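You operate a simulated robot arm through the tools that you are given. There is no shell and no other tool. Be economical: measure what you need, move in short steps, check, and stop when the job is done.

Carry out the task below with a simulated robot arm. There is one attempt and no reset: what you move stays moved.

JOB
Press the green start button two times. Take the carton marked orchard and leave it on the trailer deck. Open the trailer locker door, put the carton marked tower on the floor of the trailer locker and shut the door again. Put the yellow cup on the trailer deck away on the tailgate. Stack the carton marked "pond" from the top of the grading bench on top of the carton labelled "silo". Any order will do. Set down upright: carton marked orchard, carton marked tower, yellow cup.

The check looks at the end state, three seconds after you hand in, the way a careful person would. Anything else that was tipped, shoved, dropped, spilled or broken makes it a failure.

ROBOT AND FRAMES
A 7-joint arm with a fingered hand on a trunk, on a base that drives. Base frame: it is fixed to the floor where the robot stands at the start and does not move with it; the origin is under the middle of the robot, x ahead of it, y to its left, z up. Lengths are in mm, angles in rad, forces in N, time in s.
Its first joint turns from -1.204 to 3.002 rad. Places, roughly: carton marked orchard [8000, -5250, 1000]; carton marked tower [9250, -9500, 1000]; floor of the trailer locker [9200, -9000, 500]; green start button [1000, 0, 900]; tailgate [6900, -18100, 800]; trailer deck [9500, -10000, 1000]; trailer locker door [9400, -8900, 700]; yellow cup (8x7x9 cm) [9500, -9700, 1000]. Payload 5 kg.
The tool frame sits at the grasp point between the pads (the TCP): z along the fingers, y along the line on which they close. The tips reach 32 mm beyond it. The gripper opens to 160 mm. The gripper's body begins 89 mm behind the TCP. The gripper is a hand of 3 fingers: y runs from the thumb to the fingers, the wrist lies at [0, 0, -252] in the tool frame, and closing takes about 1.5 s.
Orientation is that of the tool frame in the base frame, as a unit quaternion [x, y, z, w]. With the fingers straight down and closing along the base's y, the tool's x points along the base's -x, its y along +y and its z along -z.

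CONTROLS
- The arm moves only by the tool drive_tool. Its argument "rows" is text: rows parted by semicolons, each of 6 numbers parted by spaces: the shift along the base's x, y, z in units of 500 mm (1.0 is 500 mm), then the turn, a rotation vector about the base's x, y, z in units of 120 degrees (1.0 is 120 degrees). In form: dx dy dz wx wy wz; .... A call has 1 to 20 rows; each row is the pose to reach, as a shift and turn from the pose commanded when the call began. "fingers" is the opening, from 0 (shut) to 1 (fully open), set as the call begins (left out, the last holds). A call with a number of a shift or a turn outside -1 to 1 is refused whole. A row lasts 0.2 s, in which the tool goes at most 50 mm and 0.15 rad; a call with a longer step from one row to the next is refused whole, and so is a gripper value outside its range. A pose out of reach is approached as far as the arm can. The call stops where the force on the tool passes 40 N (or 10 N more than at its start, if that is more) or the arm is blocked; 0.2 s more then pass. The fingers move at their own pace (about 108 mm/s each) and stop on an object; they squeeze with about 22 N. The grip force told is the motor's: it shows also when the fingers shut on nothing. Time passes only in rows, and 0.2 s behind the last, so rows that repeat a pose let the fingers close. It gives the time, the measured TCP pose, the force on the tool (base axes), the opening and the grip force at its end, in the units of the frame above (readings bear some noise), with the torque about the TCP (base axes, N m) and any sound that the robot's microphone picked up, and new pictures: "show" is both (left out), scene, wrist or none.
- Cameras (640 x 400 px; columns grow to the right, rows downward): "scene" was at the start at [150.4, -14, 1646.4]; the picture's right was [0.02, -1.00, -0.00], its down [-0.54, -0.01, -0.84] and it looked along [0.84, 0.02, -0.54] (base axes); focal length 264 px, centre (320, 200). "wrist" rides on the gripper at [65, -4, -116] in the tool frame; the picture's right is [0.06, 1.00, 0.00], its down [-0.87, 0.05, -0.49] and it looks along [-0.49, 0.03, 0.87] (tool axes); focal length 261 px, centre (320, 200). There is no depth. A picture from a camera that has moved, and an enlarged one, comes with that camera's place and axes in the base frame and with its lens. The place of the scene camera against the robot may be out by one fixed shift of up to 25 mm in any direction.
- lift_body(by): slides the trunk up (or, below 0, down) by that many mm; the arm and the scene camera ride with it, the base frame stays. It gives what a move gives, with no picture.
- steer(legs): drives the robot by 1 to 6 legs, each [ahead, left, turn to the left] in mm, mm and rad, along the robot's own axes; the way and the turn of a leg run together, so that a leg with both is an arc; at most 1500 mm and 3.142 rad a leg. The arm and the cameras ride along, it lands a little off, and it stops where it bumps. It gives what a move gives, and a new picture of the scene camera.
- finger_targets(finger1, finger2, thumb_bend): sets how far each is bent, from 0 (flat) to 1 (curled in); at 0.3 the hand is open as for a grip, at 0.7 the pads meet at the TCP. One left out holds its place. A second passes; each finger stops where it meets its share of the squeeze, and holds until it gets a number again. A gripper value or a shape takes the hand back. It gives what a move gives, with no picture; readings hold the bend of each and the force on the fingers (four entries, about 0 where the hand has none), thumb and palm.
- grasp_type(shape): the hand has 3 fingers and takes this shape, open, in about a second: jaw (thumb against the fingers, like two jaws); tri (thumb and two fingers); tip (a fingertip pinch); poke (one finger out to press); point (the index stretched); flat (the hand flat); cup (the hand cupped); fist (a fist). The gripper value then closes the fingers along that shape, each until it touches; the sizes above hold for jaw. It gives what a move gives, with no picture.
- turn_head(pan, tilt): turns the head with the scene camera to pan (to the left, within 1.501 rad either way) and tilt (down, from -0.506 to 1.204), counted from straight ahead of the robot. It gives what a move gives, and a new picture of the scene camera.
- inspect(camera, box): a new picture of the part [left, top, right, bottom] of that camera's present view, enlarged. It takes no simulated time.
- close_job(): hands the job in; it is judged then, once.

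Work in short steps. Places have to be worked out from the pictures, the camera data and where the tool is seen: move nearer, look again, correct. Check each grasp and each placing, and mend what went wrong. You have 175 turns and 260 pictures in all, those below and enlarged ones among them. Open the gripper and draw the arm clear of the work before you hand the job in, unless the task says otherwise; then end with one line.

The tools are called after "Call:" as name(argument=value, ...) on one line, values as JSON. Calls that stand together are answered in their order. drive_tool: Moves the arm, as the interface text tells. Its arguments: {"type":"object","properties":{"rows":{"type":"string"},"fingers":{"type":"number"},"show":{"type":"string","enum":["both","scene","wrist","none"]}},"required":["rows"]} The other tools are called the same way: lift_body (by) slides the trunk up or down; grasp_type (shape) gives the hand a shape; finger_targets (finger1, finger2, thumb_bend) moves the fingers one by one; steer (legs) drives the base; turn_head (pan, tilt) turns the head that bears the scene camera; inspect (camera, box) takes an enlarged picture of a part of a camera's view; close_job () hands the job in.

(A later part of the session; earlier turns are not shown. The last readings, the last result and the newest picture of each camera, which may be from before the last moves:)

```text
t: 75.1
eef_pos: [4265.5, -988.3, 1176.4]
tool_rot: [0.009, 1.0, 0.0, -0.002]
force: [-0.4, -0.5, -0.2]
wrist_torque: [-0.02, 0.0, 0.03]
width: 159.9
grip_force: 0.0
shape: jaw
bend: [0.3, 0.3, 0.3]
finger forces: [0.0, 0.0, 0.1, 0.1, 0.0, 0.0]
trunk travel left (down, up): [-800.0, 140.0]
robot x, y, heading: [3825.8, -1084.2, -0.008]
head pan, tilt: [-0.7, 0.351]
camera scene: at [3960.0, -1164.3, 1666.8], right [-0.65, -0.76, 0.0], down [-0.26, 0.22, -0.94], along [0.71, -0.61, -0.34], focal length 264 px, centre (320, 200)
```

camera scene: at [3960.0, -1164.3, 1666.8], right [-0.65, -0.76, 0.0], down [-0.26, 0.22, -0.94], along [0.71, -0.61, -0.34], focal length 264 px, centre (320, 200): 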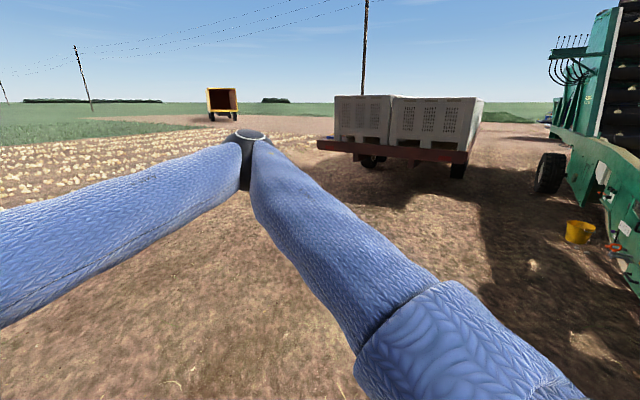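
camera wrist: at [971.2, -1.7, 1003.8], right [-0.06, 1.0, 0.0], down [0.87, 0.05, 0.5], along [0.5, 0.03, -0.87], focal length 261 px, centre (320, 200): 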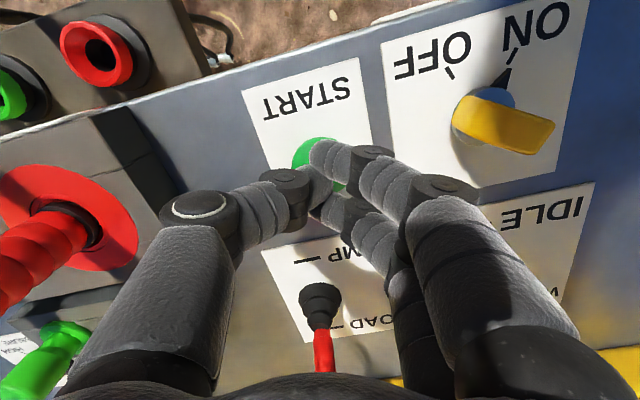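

The bin trailer's end faces me; the orchard carton should be near pixel (343,138). I'll zoom in there, then turn toward it and approach.

Call:
inspect(camera="scene", box=[300, 80, 500, 190])

Call:
steer(legs=[[0, 0, -0.75], [1400, 0, 0], [1000, 0, 0]])

Call:
turn_head(pan=-0.2, tilt=0.2)

```text
3.20 times, centred on (400, 135) of scene
camera zoom: at [3960.0, -1164.3, 1666.8], right [-0.65, -0.76, 0.0], down [-0.26, 0.22, -0.94], along [0.71, -0.61, -0.34], focal length 846 px, centre (64, 408)
```

zoom: 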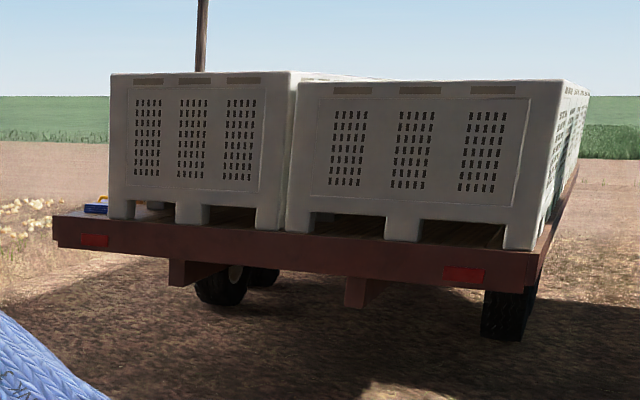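

```text
t: 88.9
eef_pos: [5955.3, -2964.0, 1175.7]
tool_rot: [0.373, 0.928, 0.0, -0.002]
force: [-0.1, -0.4, -0.7]
wrist_torque: [-0.01, -0.04, 0.0]
width: 160.0
grip_force: 0.0
shape: jaw
bend: [0.3, 0.3, 0.3]
finger forces: [0.1, 0.1, 0.0, 0.0, 0.0, 0.0]
trunk travel left (down, up): [-800.0, 140.0]
robot x, y, heading: [5564.9, -2740.0, -0.757]
head pan, tilt: [-0.7, 0.351]
camera scene: at [5623.8, -2882.1, 1666.8], right [-0.99, -0.11, 0.0], down [-0.04, 0.34, -0.94], along [0.11, -0.93, -0.34], focal length 264 px, centre (320, 200)
```

scene: 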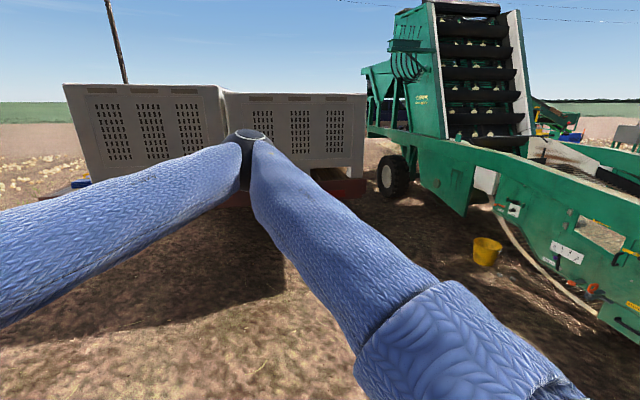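

```text
t: 89.8
eef_pos: [5953.4, -2963.1, 1177.1]
tool_rot: [0.373, 0.928, 0.0, -0.002]
force: [0.6, 0.0, -1.1]
wrist_torque: [-0.01, 0.04, -0.02]
width: 160.2
grip_force: 0.0
shape: jaw
bend: [0.3, 0.3, 0.3]
finger forces: [0.1, 0.0, 0.1, 0.1, 0.1, 0.0]
trunk travel left (down, up): [-800.0, 140.0]
robot x, y, heading: [5565.2, -2738.5, -0.76]
head pan, tilt: [-0.201, 0.201]
camera scene: at [5666.4, -2865.6, 1680.8], right [-0.82, -0.58, 0.0], down [-0.12, 0.16, -0.98], along [0.56, -0.8, -0.2], focal length 264 px, centre (320, 200)
```

scene: 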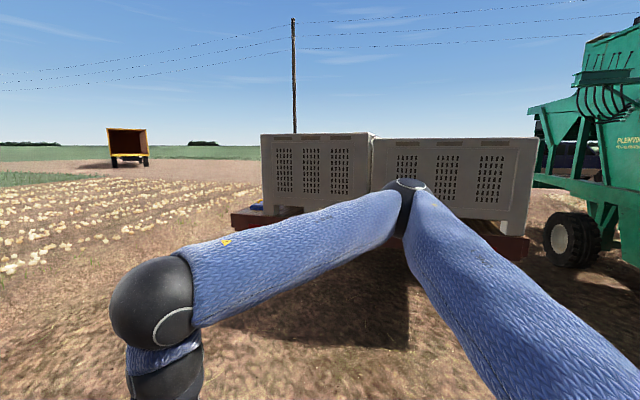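

The trailer's near end runs from about (7950,-4520) to (5520,-5270), with small things on its left deck strip. I'll drive around to the left of that corner, to about (8500,-3800).

Call:
steer(legs=[[970, 410, 0], [970, 410, 0], [970, 410, 0]])

Call:
turn_head(pan=-0.75, tilt=0.35)

```text
t: 105.2
eef_pos: [8899.4, -4063.2, 1174.7]
tool_rot: [0.376, 0.927, 0.0, -0.001]
force: [0.9, -0.5, -0.3]
wrist_torque: [0.0, 0.02, 0.01]
width: 159.9
grip_force: 0.0
shape: jaw
bend: [0.3, 0.3, 0.3]
finger forces: [0.0, 0.0, 0.0, 0.1, 0.0, 0.1]
trunk travel left (down, up): [-800.0, 140.0]
robot x, y, heading: [8512.5, -3838.0, -0.763]
head pan, tilt: [-0.201, 0.201]
camera scene: at [8613.4, -3963.2, 1680.8], right [-0.82, -0.57, 0.0], down [-0.11, 0.16, -0.98], along [0.56, -0.81, -0.2], focal length 264 px, centre (320, 200)
```

scene: 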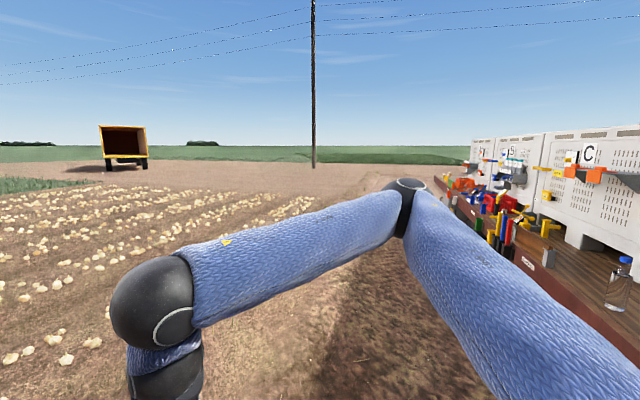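

```text
t: 106.2
eef_pos: [8899.9, -4063.9, 1176.6]
tool_rot: [0.376, 0.927, 0.001, -0.001]
force: [-0.1, -0.1, 0.5]
wrist_torque: [-0.01, -0.01, -0.01]
width: 160.0
grip_force: 0.0
shape: jaw
bend: [0.3, 0.3, 0.3]
finger forces: [0.1, 0.0, 0.0, 0.0, 0.0, 0.1]
trunk travel left (down, up): [-800.0, 140.0]
robot x, y, heading: [8511.2, -3832.7, -0.765]
head pan, tilt: [-0.75, 0.351]
camera scene: at [8565.3, -3979.5, 1666.8], right [-1.0, -0.06, 0.0], down [-0.02, 0.34, -0.94], along [0.05, -0.94, -0.34], focal length 264 px, centre (320, 200)
```

scene: 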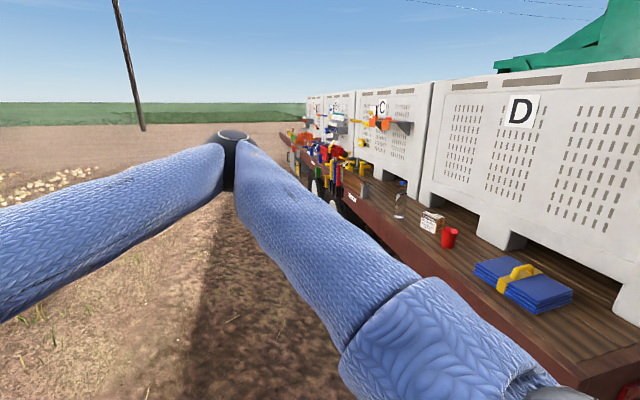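

A small white carton near (8010,-5360) beside a red cup must be orchard. Zoom in.

Call:
inspect(camera="scene", box=[380, 170, 480, 250])

Call:
inspect(camera="scene", box=[270, 90, 430, 220])

```text
5.00 times, centred on (430, 210) of scene
camera zoom: at [8565.3, -3979.5, 1666.8], right [-1.0, -0.06, 0.0], down [-0.02, 0.34, -0.94], along [0.05, -0.94, -0.34], focal length 1323 px, centre (-230, 150)
```

zoom: 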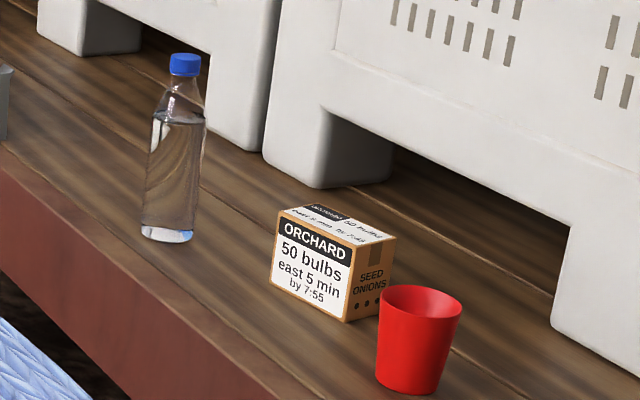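

```text
3.08 times, centred on (350, 155) of scene
camera zoom: at [8565.3, -3979.5, 1666.8], right [-1.0, -0.06, 0.0], down [-0.02, 0.34, -0.94], along [0.05, -0.94, -0.34], focal length 814 px, centre (228, 338)
```

zoom: 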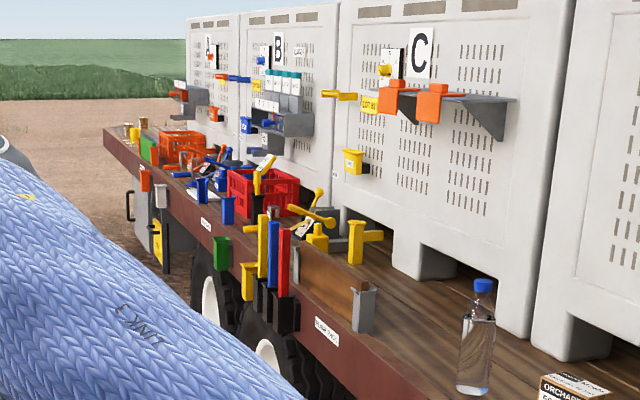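

Orchard is confirmed at about (8010,-5360), roughly 200 mm inside the deck's left edge. The trailer's axis is about (.31,-.95). I'll raise the trunk for clearance, drive beside the trailer, and turn to face it.

Call:
lift_body(by=130)

Call:
steer(legs=[[1166, -250, 0], [0, 0, -2.06]])

Call:
turn_head(pan=0.0, tilt=0.5)

```text
t: 107.8
eef_pos: [8898.7, -4063.1, 1305.7]
tool_rot: [0.377, 0.926, 0.001, -0.002]
force: [0.1, -0.3, 0.0]
wrist_torque: [0.01, 0.03, -0.03]
width: 160.0
grip_force: 0.0
shape: jaw
bend: [0.3, 0.3, 0.3]
finger forces: [0.0, 0.1, 0.0, 0.0, 0.1, 0.0]
trunk travel left (down, up): [-930.0, 10.0]
robot x, y, heading: [8512.8, -3835.0, -0.766]
head pan, tilt: [-0.75, 0.351]
```

```text
t: 118.7
eef_pos: [8798.2, -5058.7, 1305.8]
tool_rot: [0.988, 0.156, 0.003, 0.0]
force: [-0.2, 0.4, 0.0]
wrist_torque: [0.0, -0.03, 0.01]
width: 160.0
grip_force: 0.1
shape: jaw
bend: [0.3, 0.3, 0.3]
finger forces: [0.1, 0.0, 0.0, 0.0, 0.1, 0.0]
trunk travel left (down, up): [-930.0, 10.0]
robot x, y, heading: [9181.6, -4824.3, -2.82]
head pan, tilt: [-0.75, 0.351]
camera scene: at [9058.8, -4814.5, 1796.8], right [0.42, 0.91, 0.0], down [0.31, -0.14, -0.94], along [-0.85, 0.39, -0.34], focal length 264 px, centre (320, 200)
```

scene: 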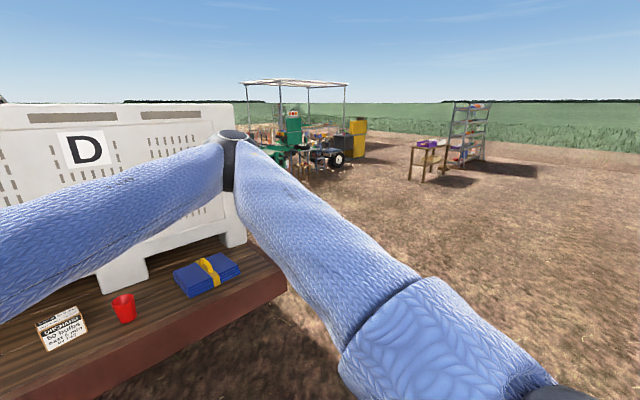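

```text
t: 119.8
eef_pos: [8800.4, -5059.6, 1305.1]
tool_rot: [0.988, 0.157, 0.002, -0.001]
force: [0.6, 0.2, 0.4]
wrist_torque: [0.0, -0.02, -0.02]
width: 160.1
grip_force: 0.0
shape: jaw
bend: [0.3, 0.3, 0.3]
finger forces: [0.0, 0.0, 0.1, 0.0, 0.0, 0.0]
trunk travel left (down, up): [-930.0, 10.0]
robot x, y, heading: [9178.8, -4823.1, -2.818]
head pan, tilt: [0.0, 0.499]
camera scene: at [9057.1, -4881.9, 1783.2], right [-0.32, 0.95, 0.0], down [0.45, 0.15, -0.88], along [-0.83, -0.28, -0.48], focal length 264 px, centre (320, 200)
```

scene: 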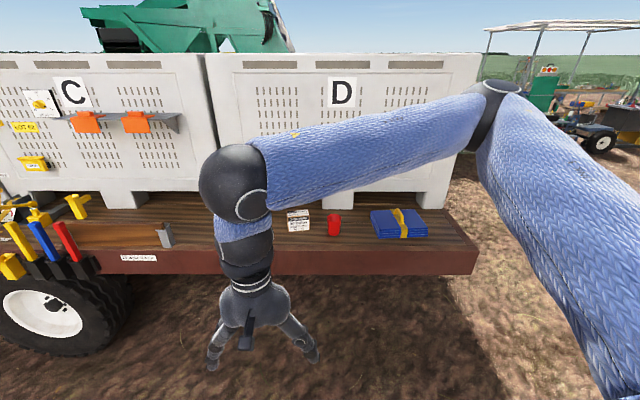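

Carton orchard is 1260 mm ahead and about 130 mm left of the robot, and the deck edge about 1085 ahead. I'll drive 520 mm forward.

Call:
steer(legs=[[520, 30, 0]])

Call:
drive_tool(rows="0 0 0 0 0 0", show="wrist")

```text
t: 122.9
eef_pos: [8312.6, -5253.7, 1306.7]
tool_rot: [0.988, 0.157, 0.002, -0.001]
force: [-1.1, 0.0, 0.7]
wrist_torque: [-0.01, -0.01, 0.01]
width: 159.9
grip_force: 0.1
shape: jaw
bend: [0.3, 0.3, 0.3]
finger forces: [0.0, 0.1, 0.0, 0.0, 0.1, 0.1]
trunk travel left (down, up): [-930.0, 10.0]
robot x, y, heading: [8692.4, -5014.2, -2.821]
head pan, tilt: [0.0, 0.499]
camera scene: at [8569.8, -5077.1, 1783.2], right [-0.32, 0.95, 0.0], down [0.45, 0.15, -0.88], along [-0.83, -0.28, -0.48], focal length 264 px, centre (320, 200)
```

scene: 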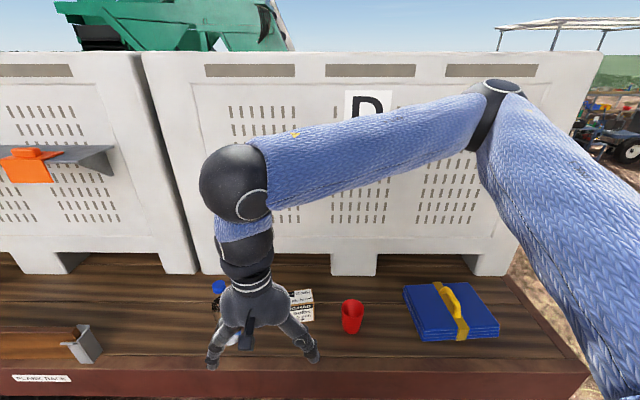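

```text
t: 123.3
eef_pos: [8313.4, -5253.3, 1306.3]
tool_rot: [0.987, 0.158, 0.002, 0.0]
force: [-0.3, -0.4, 0.6]
wrist_torque: [-0.02, 0.0, -0.02]
width: 160.0
grip_force: 0.0
shape: jaw
bend: [0.3, 0.3, 0.3]
finger forces: [0.0, 0.0, 0.0, 0.1, 0.0, 0.0]
trunk travel left (down, up): [-930.0, 10.0]
robot x, y, heading: [8694.8, -5018.8, -2.82]
head pan, tilt: [0.0, 0.499]
camera wrist: at [8374.1, -5228.7, 1420.1], right [0.37, -0.93, 0.0], down [-0.81, -0.32, 0.49], along [-0.45, -0.18, -0.87], focal length 261 px, centre (320, 200)
```

wrist: 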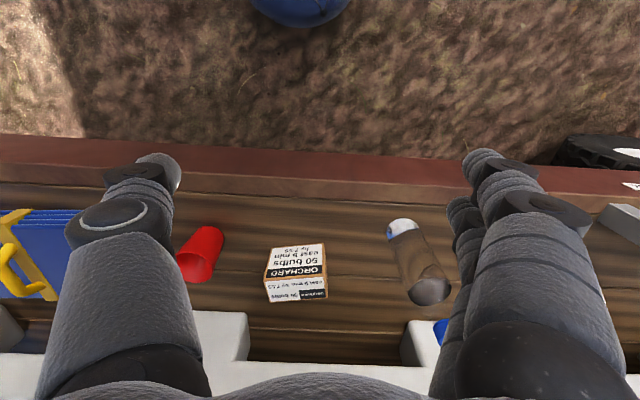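

The wrist view shows the carton between the red cup and the bottle. I'll zoom to measure it, then move the hand above it while high.

Call:
inspect(camera="wrist", box=[150, 200, 470, 340])

Call:
drive_tool(rows="-0.09 -0.02 0 0 0 0;-0.18 -0.05 0 0 0 0;-0.27 -0.08 0 0 0 0;-0.36 -0.1 0 0 0 0;-0.45 -0.13 0 0 0 0;-0.5 -0.145 0 0 0 0;-0.5 -0.145 0 0 0 0", show="wrist")

```text
2.00 times, centred on (310, 270) of wrist
camera zoom: at [8374.1, -5228.7, 1420.1], right [0.37, -0.93, 0.0], down [-0.81, -0.32, 0.49], along [-0.45, -0.18, -0.87], focal length 521 px, centre (340, 60)
```

zoom: 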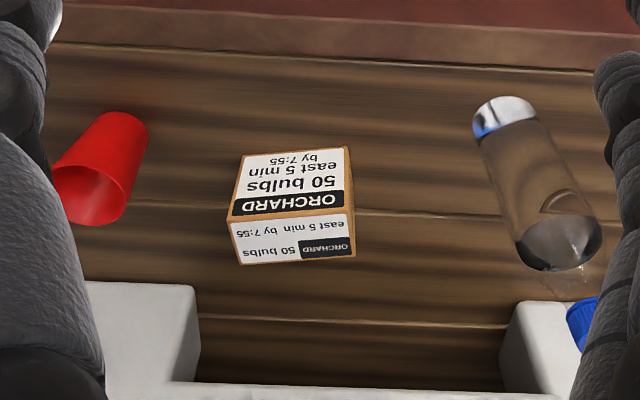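

```text
t: 124.9
eef_pos: [8062.8, -5326.4, 1305.8]
tool_rot: [0.988, 0.157, 0.002, 0.001]
force: [0.1, 0.5, -0.2]
wrist_torque: [-0.03, 0.01, -0.03]
width: 159.9
grip_force: 0.0
shape: jaw
bend: [0.3, 0.3, 0.3]
finger forces: [0.0, 0.0, 0.0, 0.1, 0.1, 0.0]
trunk travel left (down, up): [-930.0, 10.0]
robot x, y, heading: [8691.8, -5018.4, -2.819]
head pan, tilt: [0.0, 0.499]
camera wrist: at [8123.1, -5301.1, 1419.9], right [0.37, -0.93, 0.0], down [-0.81, -0.32, 0.49], along [-0.45, -0.18, -0.87], focal length 261 px, centre (320, 200)
```

wrist: 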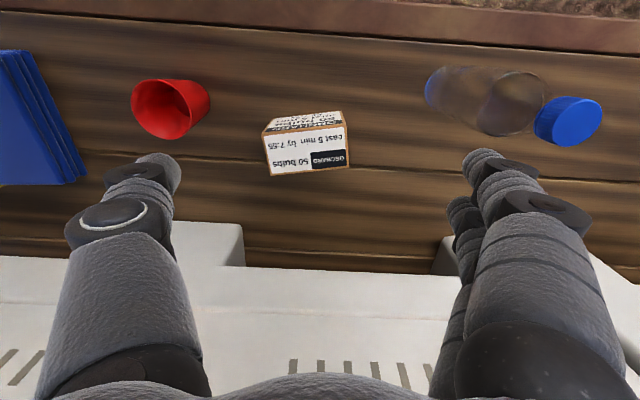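

Triangulated: carton top centre is (8017,-5324,1090), deck z ≈ 1000, and size about 106×58×90, turned ~0.17 rad from the tool. I'll align above it with the fingers at 140 mm.

Call:
drive_tool(rows="-0.045 0.002 0 0 0 0.04;-0.091 0.005 0 0 0 0.081;-0.091 0.005 -0.09 0 0 0.081;-0.091 0.005 -0.17 0 0 0.081;-0.091 0.005 -0.212 0 0 0.081;-0.091 0.005 -0.212 0 0 0.081", fingers=0.88, show="wrist")

```text
t: 126.3
eef_pos: [8016.8, -5325.0, 1199.4]
tool_rot: [0.971, 0.24, 0.002, 0.0]
force: [0.5, 0.5, -0.7]
wrist_torque: [0.0, 0.01, -0.01]
width: 141.0
grip_force: 0.0
shape: jaw
bend: [0.5, 0.5, 0.46]
finger forces: [0.0, 0.0, 0.1, 0.0, 0.1, 0.0]
trunk travel left (down, up): [-930.0, 10.0]
robot x, y, heading: [8694.4, -5015.9, -2.82]
head pan, tilt: [0.0, 0.499]
camera wrist: at [8072.6, -5289.0, 1314.1], right [0.52, -0.85, 0.0], down [-0.74, -0.45, 0.49], along [-0.42, -0.26, -0.87], focal length 261 px, centre (320, 200)
```

wrist: 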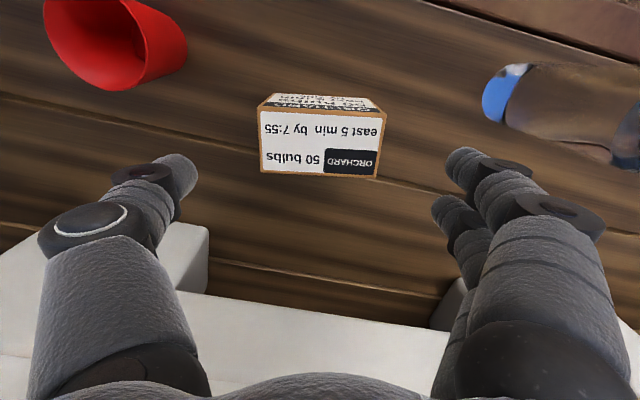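

The carton is centred under the hand. Descend to TCP z 1050.

Call:
drive_tool(rows="0 0 -0.08 0 0 -0.01;0 0 -0.16 0 0 -0.015;0 0 -0.22 0 0 -0.015;0 0 -0.27 0 0 -0.015;0 0 -0.298 0 0 -0.015;0 0 -0.298 0 0 -0.015", show="both")

```text
t: 127.7
eef_pos: [8016.1, -5323.0, 1050.3]
tool_rot: [0.974, 0.225, 0.001, 0.0]
force: [0.1, 0.6, 0.9]
wrist_torque: [-0.01, -0.01, 0.03]
width: 141.1
grip_force: 0.0
shape: jaw
bend: [0.5, 0.5, 0.46]
finger forces: [0.1, 0.0, 0.0, 0.0, 0.1, 0.0]
trunk travel left (down, up): [-930.0, 10.0]
robot x, y, heading: [8691.6, -5015.3, -2.82]
head pan, tilt: [0.0, 0.499]
camera scene: at [8569.9, -5077.1, 1783.2], right [-0.32, 0.95, 0.0], down [0.45, 0.15, -0.88], along [-0.83, -0.28, -0.48], focal length 264 px, centre (320, 200)
camera wrist: at [8073.9, -5291.0, 1165.0], right [0.49, -0.87, 0.0], down [-0.76, -0.43, 0.49], along [-0.42, -0.24, -0.87], focal length 261 px, centre (320, 200)
```

scene: 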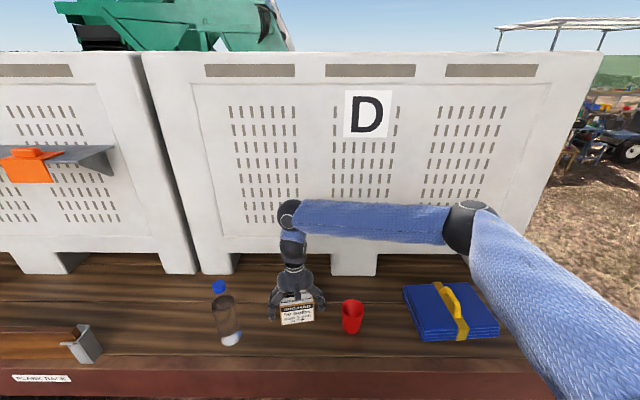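
wrist: 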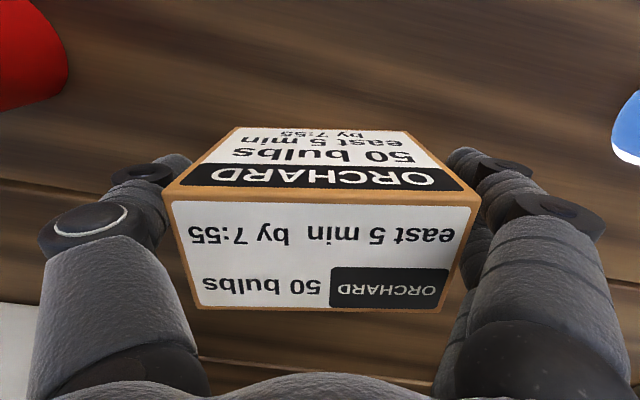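

Fingers straddle the carton with the cup and bottle clear. Close, then lift 200 mm.

Call:
drive_tool(rows="0 0 0 0 0 0;0 0 0 0 0 0;0 0 0 0 0 0;0 0 0 0 0 0;0 0 0 0 0 0;0 0 0 0 0 0;0 0 0 0 0 0", fingers=0.3, show="none")

Call:
drive_tool(rows="0 0 0.05 0 0 0;0 0 0.12 0 0 0;0 0 0.2 0 0 0;0 0 0.29 0 0 0;0 0 0.38 0 0 0;0 0 0.44 0 0 0;0 0 0.44 0 0 0", show="wrist")

```text
t: 129.3
eef_pos: [8015.5, -5323.6, 1051.2]
tool_rot: [0.974, 0.225, 0.002, 0.0]
force: [-0.6, 0.8, 0.1]
wrist_torque: [-0.08, -0.04, -0.01]
width: 104.4
grip_force: 21.9
shape: jaw
bend: [0.69, 0.68, 0.68]
finger forces: [9.9, 10.0, 0.1, 0.0, 20.9, 0.0]
trunk travel left (down, up): [-930.0, 10.0]
robot x, y, heading: [8692.4, -5018.7, -2.813]
head pan, tilt: [0.0, 0.499]
```

```text
t: 130.9
eef_pos: [8015.3, -5323.9, 1271.0]
tool_rot: [0.975, 0.224, 0.002, -0.001]
force: [0.0, 0.0, -4.4]
wrist_torque: [0.04, -0.03, -0.02]
width: 104.5
grip_force: 21.6
shape: jaw
bend: [0.69, 0.68, 0.68]
finger forces: [10.4, 10.3, 0.0, 0.0, 20.8, 0.0]
trunk travel left (down, up): [-930.0, 10.0]
robot x, y, heading: [8696.0, -5016.4, -2.82]
head pan, tilt: [0.0, 0.499]
camera wrist: at [8073.2, -5290.7, 1385.5], right [0.49, -0.87, 0.0], down [-0.76, -0.43, 0.49], along [-0.42, -0.24, -0.87], focal length 261 px, centre (320, 200)
```

wrist: 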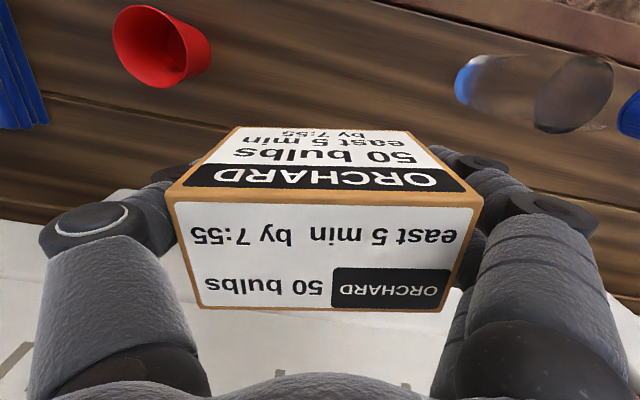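

Carton is held (about 0.45 kg). I'll draw it back to the carry pose, back the robot off 500 mm, and look left along the trailer.

Call:
drive_tool(rows="0.09 0.02 0.02 0 0 0;0.18 0.04 0.05 0 0 0;0.27 0.06 0.08 0 0 0;0.36 0.08 0.1 0 0 0;0.45 0.1 0.1 0 0 0;0.54 0.13 0.1 0 0 0;0.6 0.15 0.1 0 0 0;0.6 0.15 0.1 0 0 0", show="none")

Call:
steer(legs=[[-480, 0, 0]])

Call:
turn_head(pan=1.1, tilt=0.4)

```text
t: 132.7
eef_pos: [8316.2, -5247.0, 1320.8]
tool_rot: [0.974, 0.225, 0.002, 0.0]
force: [0.6, 0.2, -4.3]
wrist_torque: [0.04, -0.03, -0.01]
width: 104.3
grip_force: 21.9
shape: jaw
bend: [0.69, 0.68, 0.68]
finger forces: [10.2, 10.3, 0.0, 0.0, 20.5, 0.0]
trunk travel left (down, up): [-930.0, 10.0]
robot x, y, heading: [8694.8, -5018.1, -2.817]
head pan, tilt: [0.0, 0.499]
```

```text
t: 135.5
eef_pos: [8772.6, -5095.2, 1321.0]
tool_rot: [0.974, 0.225, 0.001, 0.0]
force: [0.5, -0.8, -5.4]
wrist_torque: [-0.01, -0.04, 0.0]
width: 104.6
grip_force: 21.6
shape: jaw
bend: [0.69, 0.68, 0.68]
finger forces: [10.2, 10.3, 0.0, 0.0, 20.5, 0.0]
trunk travel left (down, up): [-930.0, 10.0]
robot x, y, heading: [9150.7, -4864.6, -2.818]
head pan, tilt: [0.0, 0.499]
camera scene: at [9026.1, -4924.1, 1783.1], right [-0.32, 0.95, 0.0], down [0.45, 0.15, -0.88], along [-0.83, -0.28, -0.48], focal length 264 px, centre (320, 200)
```

scene: 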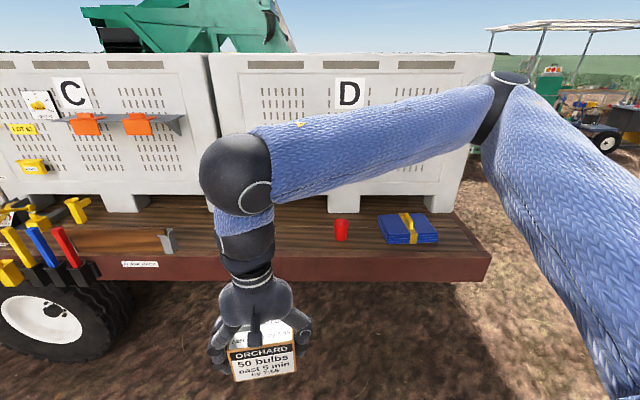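

```text
t: 136.9
eef_pos: [8773.5, -5094.1, 1320.7]
tool_rot: [0.975, 0.224, 0.002, 0.0]
force: [-0.2, -1.3, -3.6]
wrist_torque: [0.04, -0.02, 0.02]
width: 104.2
grip_force: 21.7
shape: jaw
bend: [0.69, 0.68, 0.68]
finger forces: [10.1, 10.3, 0.1, 0.0, 20.5, 0.0]
trunk travel left (down, up): [-930.0, 10.0]
robot x, y, heading: [9151.2, -4867.3, -2.811]
head pan, tilt: [1.1, 0.4]
camera scene: at [9098.6, -4987.0, 1792.3], right [-0.99, 0.15, 0.0], down [0.06, 0.38, -0.92], along [-0.14, -0.91, -0.39], focal length 264 px, centre (320, 200)
```

scene: 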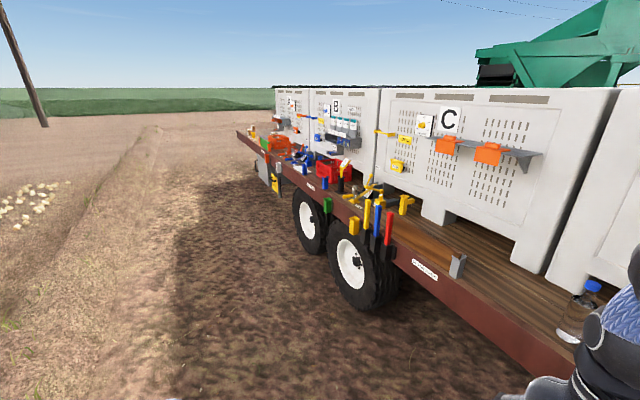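

The way along the trailer is clear. I'll strafe left 3×1400 mm.

Call:
steer(legs=[[0, 1400, 0], [0, 1400, 0], [0, 1400, 0]])

Call:
turn_head(pan=0.4, tilt=0.5)

```text
t: 157.1
eef_pos: [10160.3, -9079.8, 1320.9]
tool_rot: [0.972, 0.237, 0.002, 0.0]
force: [-0.2, 0.5, -4.6]
wrist_torque: [0.03, -0.03, -0.02]
width: 104.6
grip_force: 22.2
shape: jaw
bend: [0.69, 0.68, 0.68]
finger forces: [10.2, 10.2, 0.1, 0.1, 20.5, 0.0]
trunk travel left (down, up): [-930.0, 10.0]
robot x, y, heading: [10532.5, -8835.9, -2.785]
head pan, tilt: [1.1, 0.4]
camera scene: at [10483.5, -8962.3, 1792.3], right [-0.99, 0.12, 0.0], down [0.05, 0.39, -0.92], along [-0.11, -0.91, -0.39], focal length 264 px, centre (320, 200)
```

scene: 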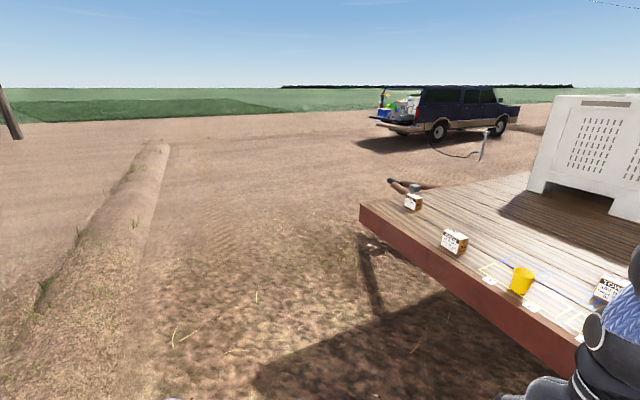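

```text
t: 158.1
eef_pos: [10161.1, -9079.0, 1321.0]
tool_rot: [0.971, 0.237, 0.002, 0.0]
force: [-0.1, -0.7, -4.8]
wrist_torque: [0.03, -0.01, 0.03]
width: 104.5
grip_force: 21.9
shape: jaw
bend: [0.69, 0.68, 0.68]
finger forces: [10.1, 10.3, 0.1, 0.0, 20.5, 0.1]
trunk travel left (down, up): [-930.0, 10.0]
robot x, y, heading: [10534.0, -8835.9, -2.793]
head pan, tilt: [0.4, 0.499]
camera scene: at [10428.2, -8932.3, 1783.1], right [-0.68, 0.73, 0.0], down [0.35, 0.33, -0.88], along [-0.64, -0.6, -0.48], focal length 264 px, centre (320, 200)
```

scene: 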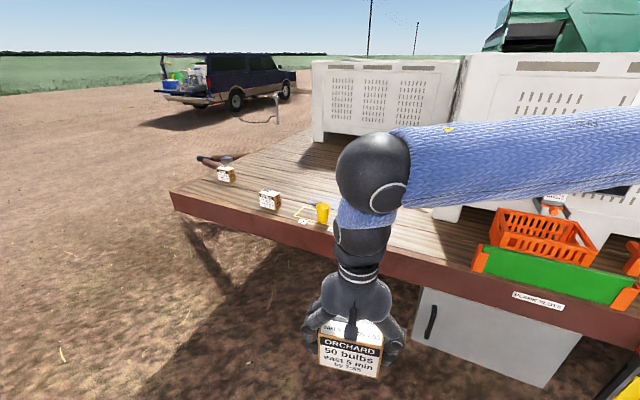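

I see the deck corner with cartons, the yellow cup and tape markings, plus the grey locker door with a black handle. Zoom in.

Call:
inspect(camera="scene", box=[190, 130, 350, 230])

Call:
inspect(camera="scene", box=[380, 230, 620, 400])

```text
4.00 times, centred on (270, 180) of scene
camera zoom: at [10428.2, -8932.3, 1783.1], right [-0.68, 0.73, 0.0], down [0.35, 0.33, -0.88], along [-0.64, -0.6, -0.48], focal length 1058 px, centre (520, 280)
```

zoom: 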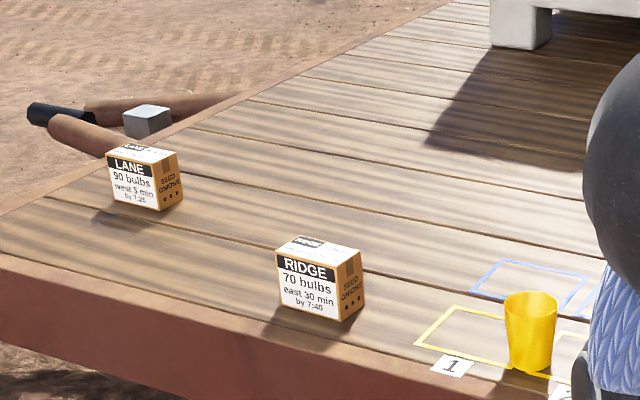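

```text
2.35 times, centred on (500, 315) of scene
camera zoom: at [10428.2, -8932.3, 1783.1], right [-0.68, 0.73, 0.0], down [0.35, 0.33, -0.88], along [-0.64, -0.6, -0.48], focal length 622 px, centre (-104, -71)
```

zoom: 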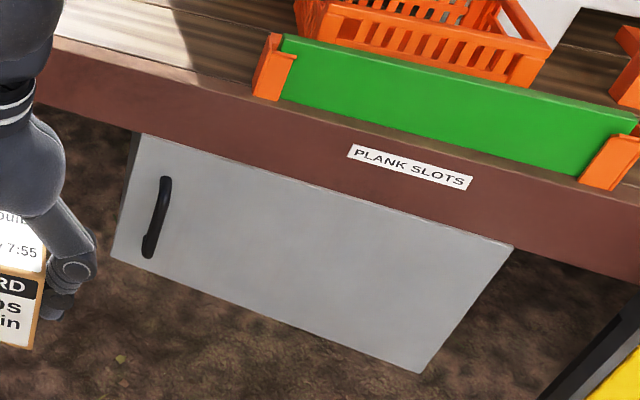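

Lane and Ridge cartons are already on the deck, the cup stands among tape outlines, and there's free deck between Ridge and Lane around (9680,-10310). I'll straighten, strafe left 1050 and check.

Call:
steer(legs=[[0, 0, -0.03], [0, 1050, 0]])

Call:
turn_head(pan=0.0, tilt=0.5)

```text
t: 163.9
eef_pos: [10494.5, -10075.9, 1321.6]
tool_rot: [0.974, 0.227, 0.003, -0.001]
force: [0.0, 0.0, -4.1]
wrist_torque: [0.01, -0.04, 0.01]
width: 104.3
grip_force: 22.6
shape: jaw
bend: [0.69, 0.68, 0.68]
finger forces: [10.2, 10.4, 0.1, 0.0, 20.5, 0.0]
trunk travel left (down, up): [-930.0, 10.0]
robot x, y, heading: [10867.1, -9843.2, -2.808]
head pan, tilt: [0.4, 0.499]
camera scene: at [10764.0, -9935.0, 1783.1], right [-0.67, 0.75, 0.0], down [0.36, 0.32, -0.88], along [-0.65, -0.58, -0.48], focal length 264 px, centre (320, 200)
```

scene: 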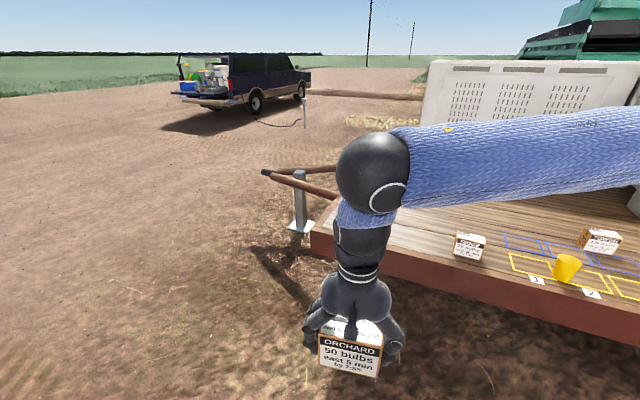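

```text
t: 164.8
eef_pos: [10493.1, -10076.1, 1320.0]
tool_rot: [0.974, 0.227, 0.001, 0.0]
force: [0.8, -0.2, -4.2]
wrist_torque: [0.03, -0.03, 0.01]
width: 104.3
grip_force: 22.1
shape: jaw
bend: [0.69, 0.68, 0.68]
finger forces: [10.3, 10.3, 0.0, 0.0, 20.6, 0.0]
trunk travel left (down, up): [-930.0, 10.0]
robot x, y, heading: [10870.8, -9840.3, -2.808]
head pan, tilt: [0.0, 0.499]
camera scene: at [10745.8, -9903.5, 1783.1], right [-0.32, 0.95, 0.0], down [0.45, 0.15, -0.88], along [-0.83, -0.28, -0.48], focal length 264 px, centre (320, 200)
```

scene: 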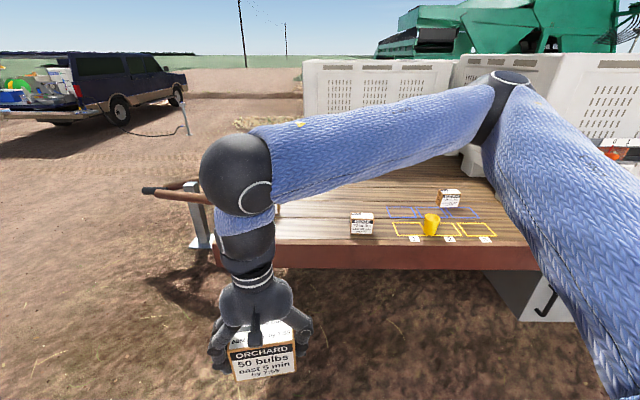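

Target spot between Ridge and Lane, (9688,-10334), is 1278 mm ahead and 79 mm left. I'll drive 560 mm forward.

Call:
steer(legs=[[560, 0, 0]])

Call:
drive_tool(rows="0 0 0 0 0 0", show="wrist")

```text
t: 168.0
eef_pos: [9963.2, -10258.2, 1321.4]
tool_rot: [0.973, 0.229, 0.002, 0.0]
force: [0.8, 0.0, -4.8]
wrist_torque: [0.0, 0.01, 0.02]
width: 104.4
grip_force: 22.2
shape: jaw
bend: [0.69, 0.68, 0.68]
finger forces: [10.3, 10.3, 0.0, 0.0, 20.6, 0.0]
trunk travel left (down, up): [-930.0, 10.0]
robot x, y, heading: [10339.0, -10024.1, -2.813]
head pan, tilt: [0.0, 0.499]
camera scene: at [10214.7, -10086.2, 1783.1], right [-0.33, 0.95, 0.0], down [0.45, 0.16, -0.88], along [-0.83, -0.29, -0.48], focal length 264 px, centre (320, 200)
```

scene: 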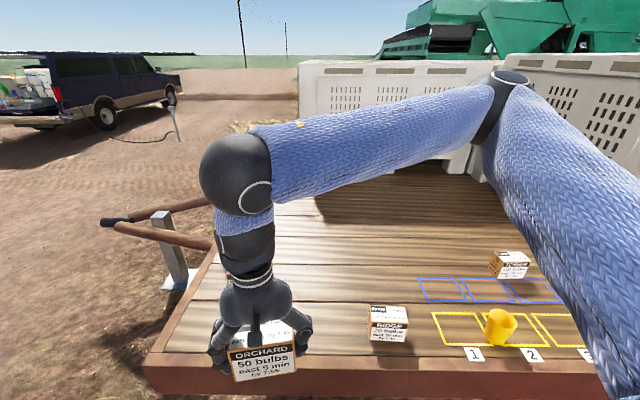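

```text
t: 168.4
eef_pos: [9963.7, -10258.8, 1320.7]
tool_rot: [0.973, 0.229, 0.002, -0.001]
force: [0.4, -0.2, -4.2]
wrist_torque: [-0.01, -0.03, 0.0]
width: 104.2
grip_force: 21.9
shape: jaw
bend: [0.69, 0.68, 0.68]
finger forces: [10.2, 10.2, 0.1, 0.1, 20.6, 0.0]
trunk travel left (down, up): [-930.0, 10.0]
robot x, y, heading: [10338.5, -10025.4, -2.809]
head pan, tilt: [0.0, 0.499]
camera wrist: at [10020.6, -10224.9, 1434.6], right [0.5, -0.87, 0.0], down [-0.76, -0.44, 0.49], along [-0.42, -0.25, -0.87], focal length 261 px, centre (320, 200)
```

wrist: 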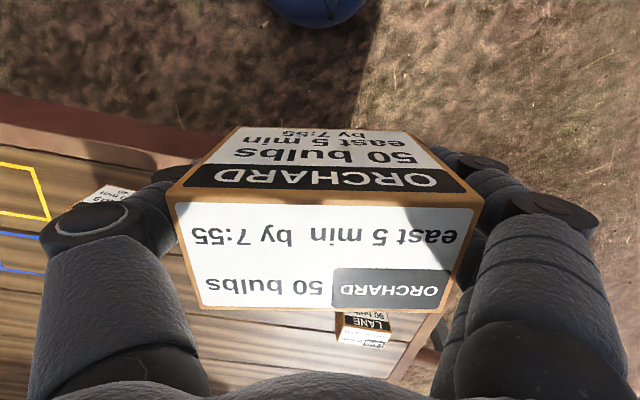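

Lane is at about (9590,-10605) and Ridge at (9650,-10030), so (9680,-10320) is free. I'll move over it and go down to 30 mm above.

Call:
drive_tool(rows="-0.09 -0.02 0 0 0 0;-0.18 -0.04 0 0 0 0;-0.27 -0.06 0 0 0 0;-0.36 -0.08 0 0 0 0;-0.45 -0.1 0 0 0 0;-0.54 -0.117 0 0 0 0;-0.567 -0.123 -0.08 0 0 0;-0.567 -0.123 -0.17 0 0 0;-0.567 -0.123 -0.26 0 0 0;-0.567 -0.123 -0.35 0 0 0;-0.567 -0.123 -0.43 0 0 0;-0.567 -0.123 -0.48 0 0 0;-0.567 -0.123 -0.48 0 0 0", show="both")

```text
t: 171.2
eef_pos: [9681.9, -10321.5, 1080.6]
tool_rot: [0.973, 0.229, 0.002, -0.001]
force: [-0.5, 0.3, -4.3]
wrist_torque: [0.01, 0.01, 0.01]
width: 104.3
grip_force: 22.3
shape: jaw
bend: [0.69, 0.68, 0.68]
finger forces: [10.2, 10.3, 0.0, 0.0, 20.4, 0.0]
trunk travel left (down, up): [-930.0, 10.0]
robot x, y, heading: [10336.3, -10024.1, -2.81]
head pan, tilt: [0.0, 0.499]
camera scene: at [10214.9, -10086.1, 1783.1], right [-0.33, 0.95, 0.0], down [0.45, 0.16, -0.88], along [-0.83, -0.29, -0.48], focal length 264 px, centre (320, 200)
camera wrist: at [9737.1, -10286.8, 1194.1], right [0.5, -0.87, 0.0], down [-0.76, -0.44, 0.49], along [-0.42, -0.25, -0.87], focal length 261 px, centre (320, 200)
```

scene: 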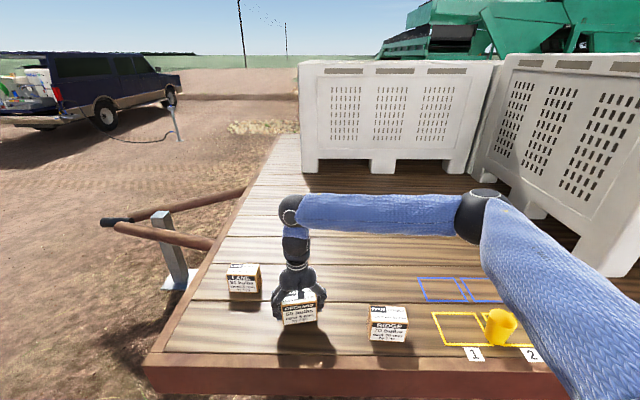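
wrist: 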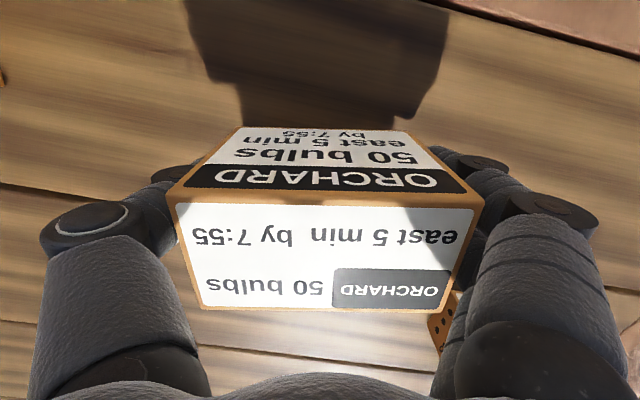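

Free spot confirmed. Lower the last 30 mm gently.

Call:
drive_tool(rows="0 0 -0.025 0 0 0;0 0 -0.045 0 0 0;0 0 -0.054 0 0 0;0 0 -0.058 0 0 0;0 0 -0.06 0 0 0;0 0 -0.06 0 0 0", show="none")

```text
t: 172.6
eef_pos: [9679.2, -10320.4, 1050.1]
tool_rot: [0.973, 0.229, 0.002, 0.0]
force: [-1.2, -0.6, 2.5]
wrist_torque: [-0.15, -0.03, -0.01]
width: 104.5
grip_force: 21.8
shape: jaw
bend: [0.69, 0.68, 0.68]
finger forces: [10.5, 10.6, 0.0, 0.0, 20.8, 0.1]
trunk travel left (down, up): [-930.0, 10.0]
robot x, y, heading: [10339.2, -10024.5, -2.809]
head pan, tilt: [0.0, 0.499]
```

The deck now carries it. Open and rise.

Call:
drive_tool(rows="0 0 0 0 0 0;0 0 0 0 0 0;0 0 0 0 0 0;0 0 0.05 0 0 0;0 0 0.13 0 0 0;0 0 0.22 0 0 0;0 0 0.31 0 0 0;0 0 0.4 0 0 0;0 0 0.46 0 0 0;0 0 0.46 0 0 0", fingers=0.9, show="both")

```text
t: 174.8
eef_pos: [9679.2, -10320.5, 1280.3]
tool_rot: [0.973, 0.229, 0.002, 0.0]
force: [-0.3, 0.7, -0.4]
wrist_torque: [-0.02, -0.01, -0.01]
width: 143.9
grip_force: 0.1
shape: jaw
bend: [0.48, 0.48, 0.44]
finger forces: [0.0, 0.0, 0.1, 0.0, 0.0, 0.0]
trunk travel left (down, up): [-930.0, 10.0]
robot x, y, heading: [10341.7, -10026.9, -2.812]
head pan, tilt: [0.0, 0.499]
camera scene: at [10214.1, -10086.1, 1783.1], right [-0.33, 0.95, 0.0], down [0.45, 0.16, -0.88], along [-0.83, -0.29, -0.48], focal length 264 px, centre (320, 200)
camera wrist: at [9735.7, -10287.4, 1394.8], right [0.5, -0.87, 0.0], down [-0.76, -0.44, 0.49], along [-0.42, -0.24, -0.87], focal length 261 px, centre (320, 200)
```

scene: 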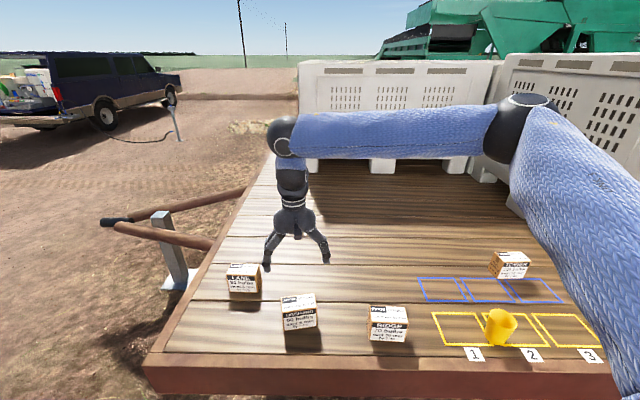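
wrist: 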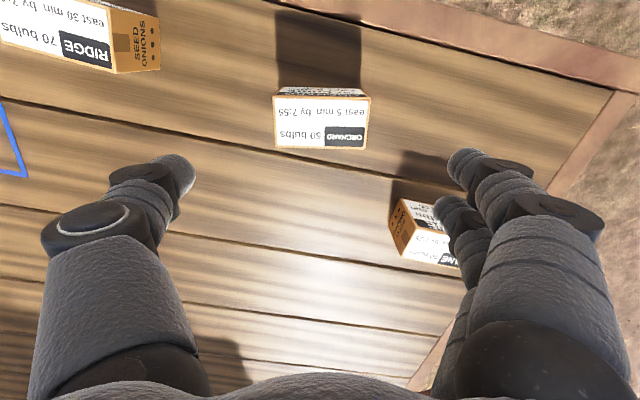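

Orchard stands upright on the deck. Next is the locker. From the earlier view the door spans z 470–853, hinged at (9290,-8638), with a vertical handle near (9445,-9112), z ≈ 520–750. I'll retract the arm, back off and strafe right to in front of it.

Call:
drive_tool(rows="0.09 0.02 0.02 0 0 0;0.18 0.04 0.04 0 0 0;0.27 0.06 0.06 0 0 0;0.36 0.08 0.08 0 0 0;0.45 0.1 0.08 0 0 0;0.54 0.12 0.08 0 0 -0.04;0.56 0.12 0.08 0 0 -0.078", show="none")

Call:
steer(legs=[[-290, 0, 0], [0, -1000, -0.01]])

Call:
turn_head(pan=0.1, tilt=0.7)

```text
t: 176.4
eef_pos: [9959.8, -10258.1, 1319.2]
tool_rot: [0.989, 0.148, 0.002, 0.001]
force: [-1.0, 0.3, -0.3]
wrist_torque: [0.0, -0.01, 0.01]
width: 143.8
grip_force: 0.1
shape: jaw
bend: [0.48, 0.48, 0.44]
finger forces: [0.1, 0.0, 0.1, 0.0, 0.0, 0.0]
trunk travel left (down, up): [-930.0, 10.0]
robot x, y, heading: [10339.3, -10028.1, -2.812]
head pan, tilt: [0.0, 0.499]
```

```text
t: 183.2
eef_pos: [9910.9, -9224.8, 1320.4]
tool_rot: [0.989, 0.149, 0.002, -0.001]
force: [-0.2, 0.2, 0.0]
wrist_torque: [0.02, -0.03, -0.02]
width: 143.9
grip_force: 0.0
shape: jaw
bend: [0.48, 0.48, 0.44]
finger forces: [0.0, 0.0, 0.0, 0.0, 0.0, 0.0]
trunk travel left (down, up): [-930.0, 10.0]
robot x, y, heading: [10290.1, -8993.0, -2.81]
head pan, tilt: [0.0, 0.499]
camera scene: at [10165.4, -9051.8, 1783.2], right [-0.33, 0.95, 0.0], down [0.45, 0.16, -0.88], along [-0.83, -0.29, -0.48], focal length 264 px, centre (320, 200)
```

scene: 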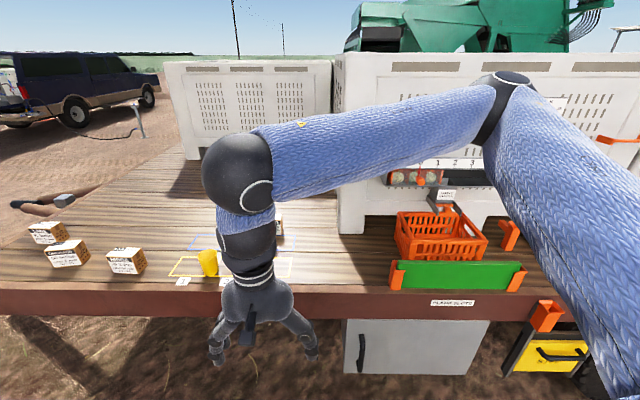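

```text
t: 183.9
eef_pos: [9910.2, -9225.0, 1320.1]
tool_rot: [0.989, 0.148, 0.001, -0.001]
force: [-0.2, 0.0, 0.2]
wrist_torque: [0.02, 0.02, -0.01]
width: 144.0
grip_force: 0.0
shape: jaw
bend: [0.48, 0.48, 0.44]
finger forces: [0.0, 0.0, 0.1, 0.0, 0.0, 0.0]
trunk travel left (down, up): [-930.0, 10.0]
robot x, y, heading: [10283.9, -8994.2, -2.81]
head pan, tilt: [0.099, 0.7]
camera scene: at [10174.1, -9057.5, 1765.5], right [-0.42, 0.91, 0.0], down [0.59, 0.27, -0.77], along [-0.7, -0.32, -0.64], focal length 264 px, centre (320, 200)
```

scene: 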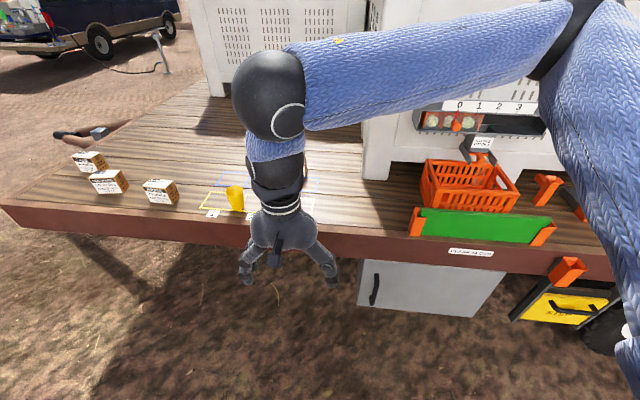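

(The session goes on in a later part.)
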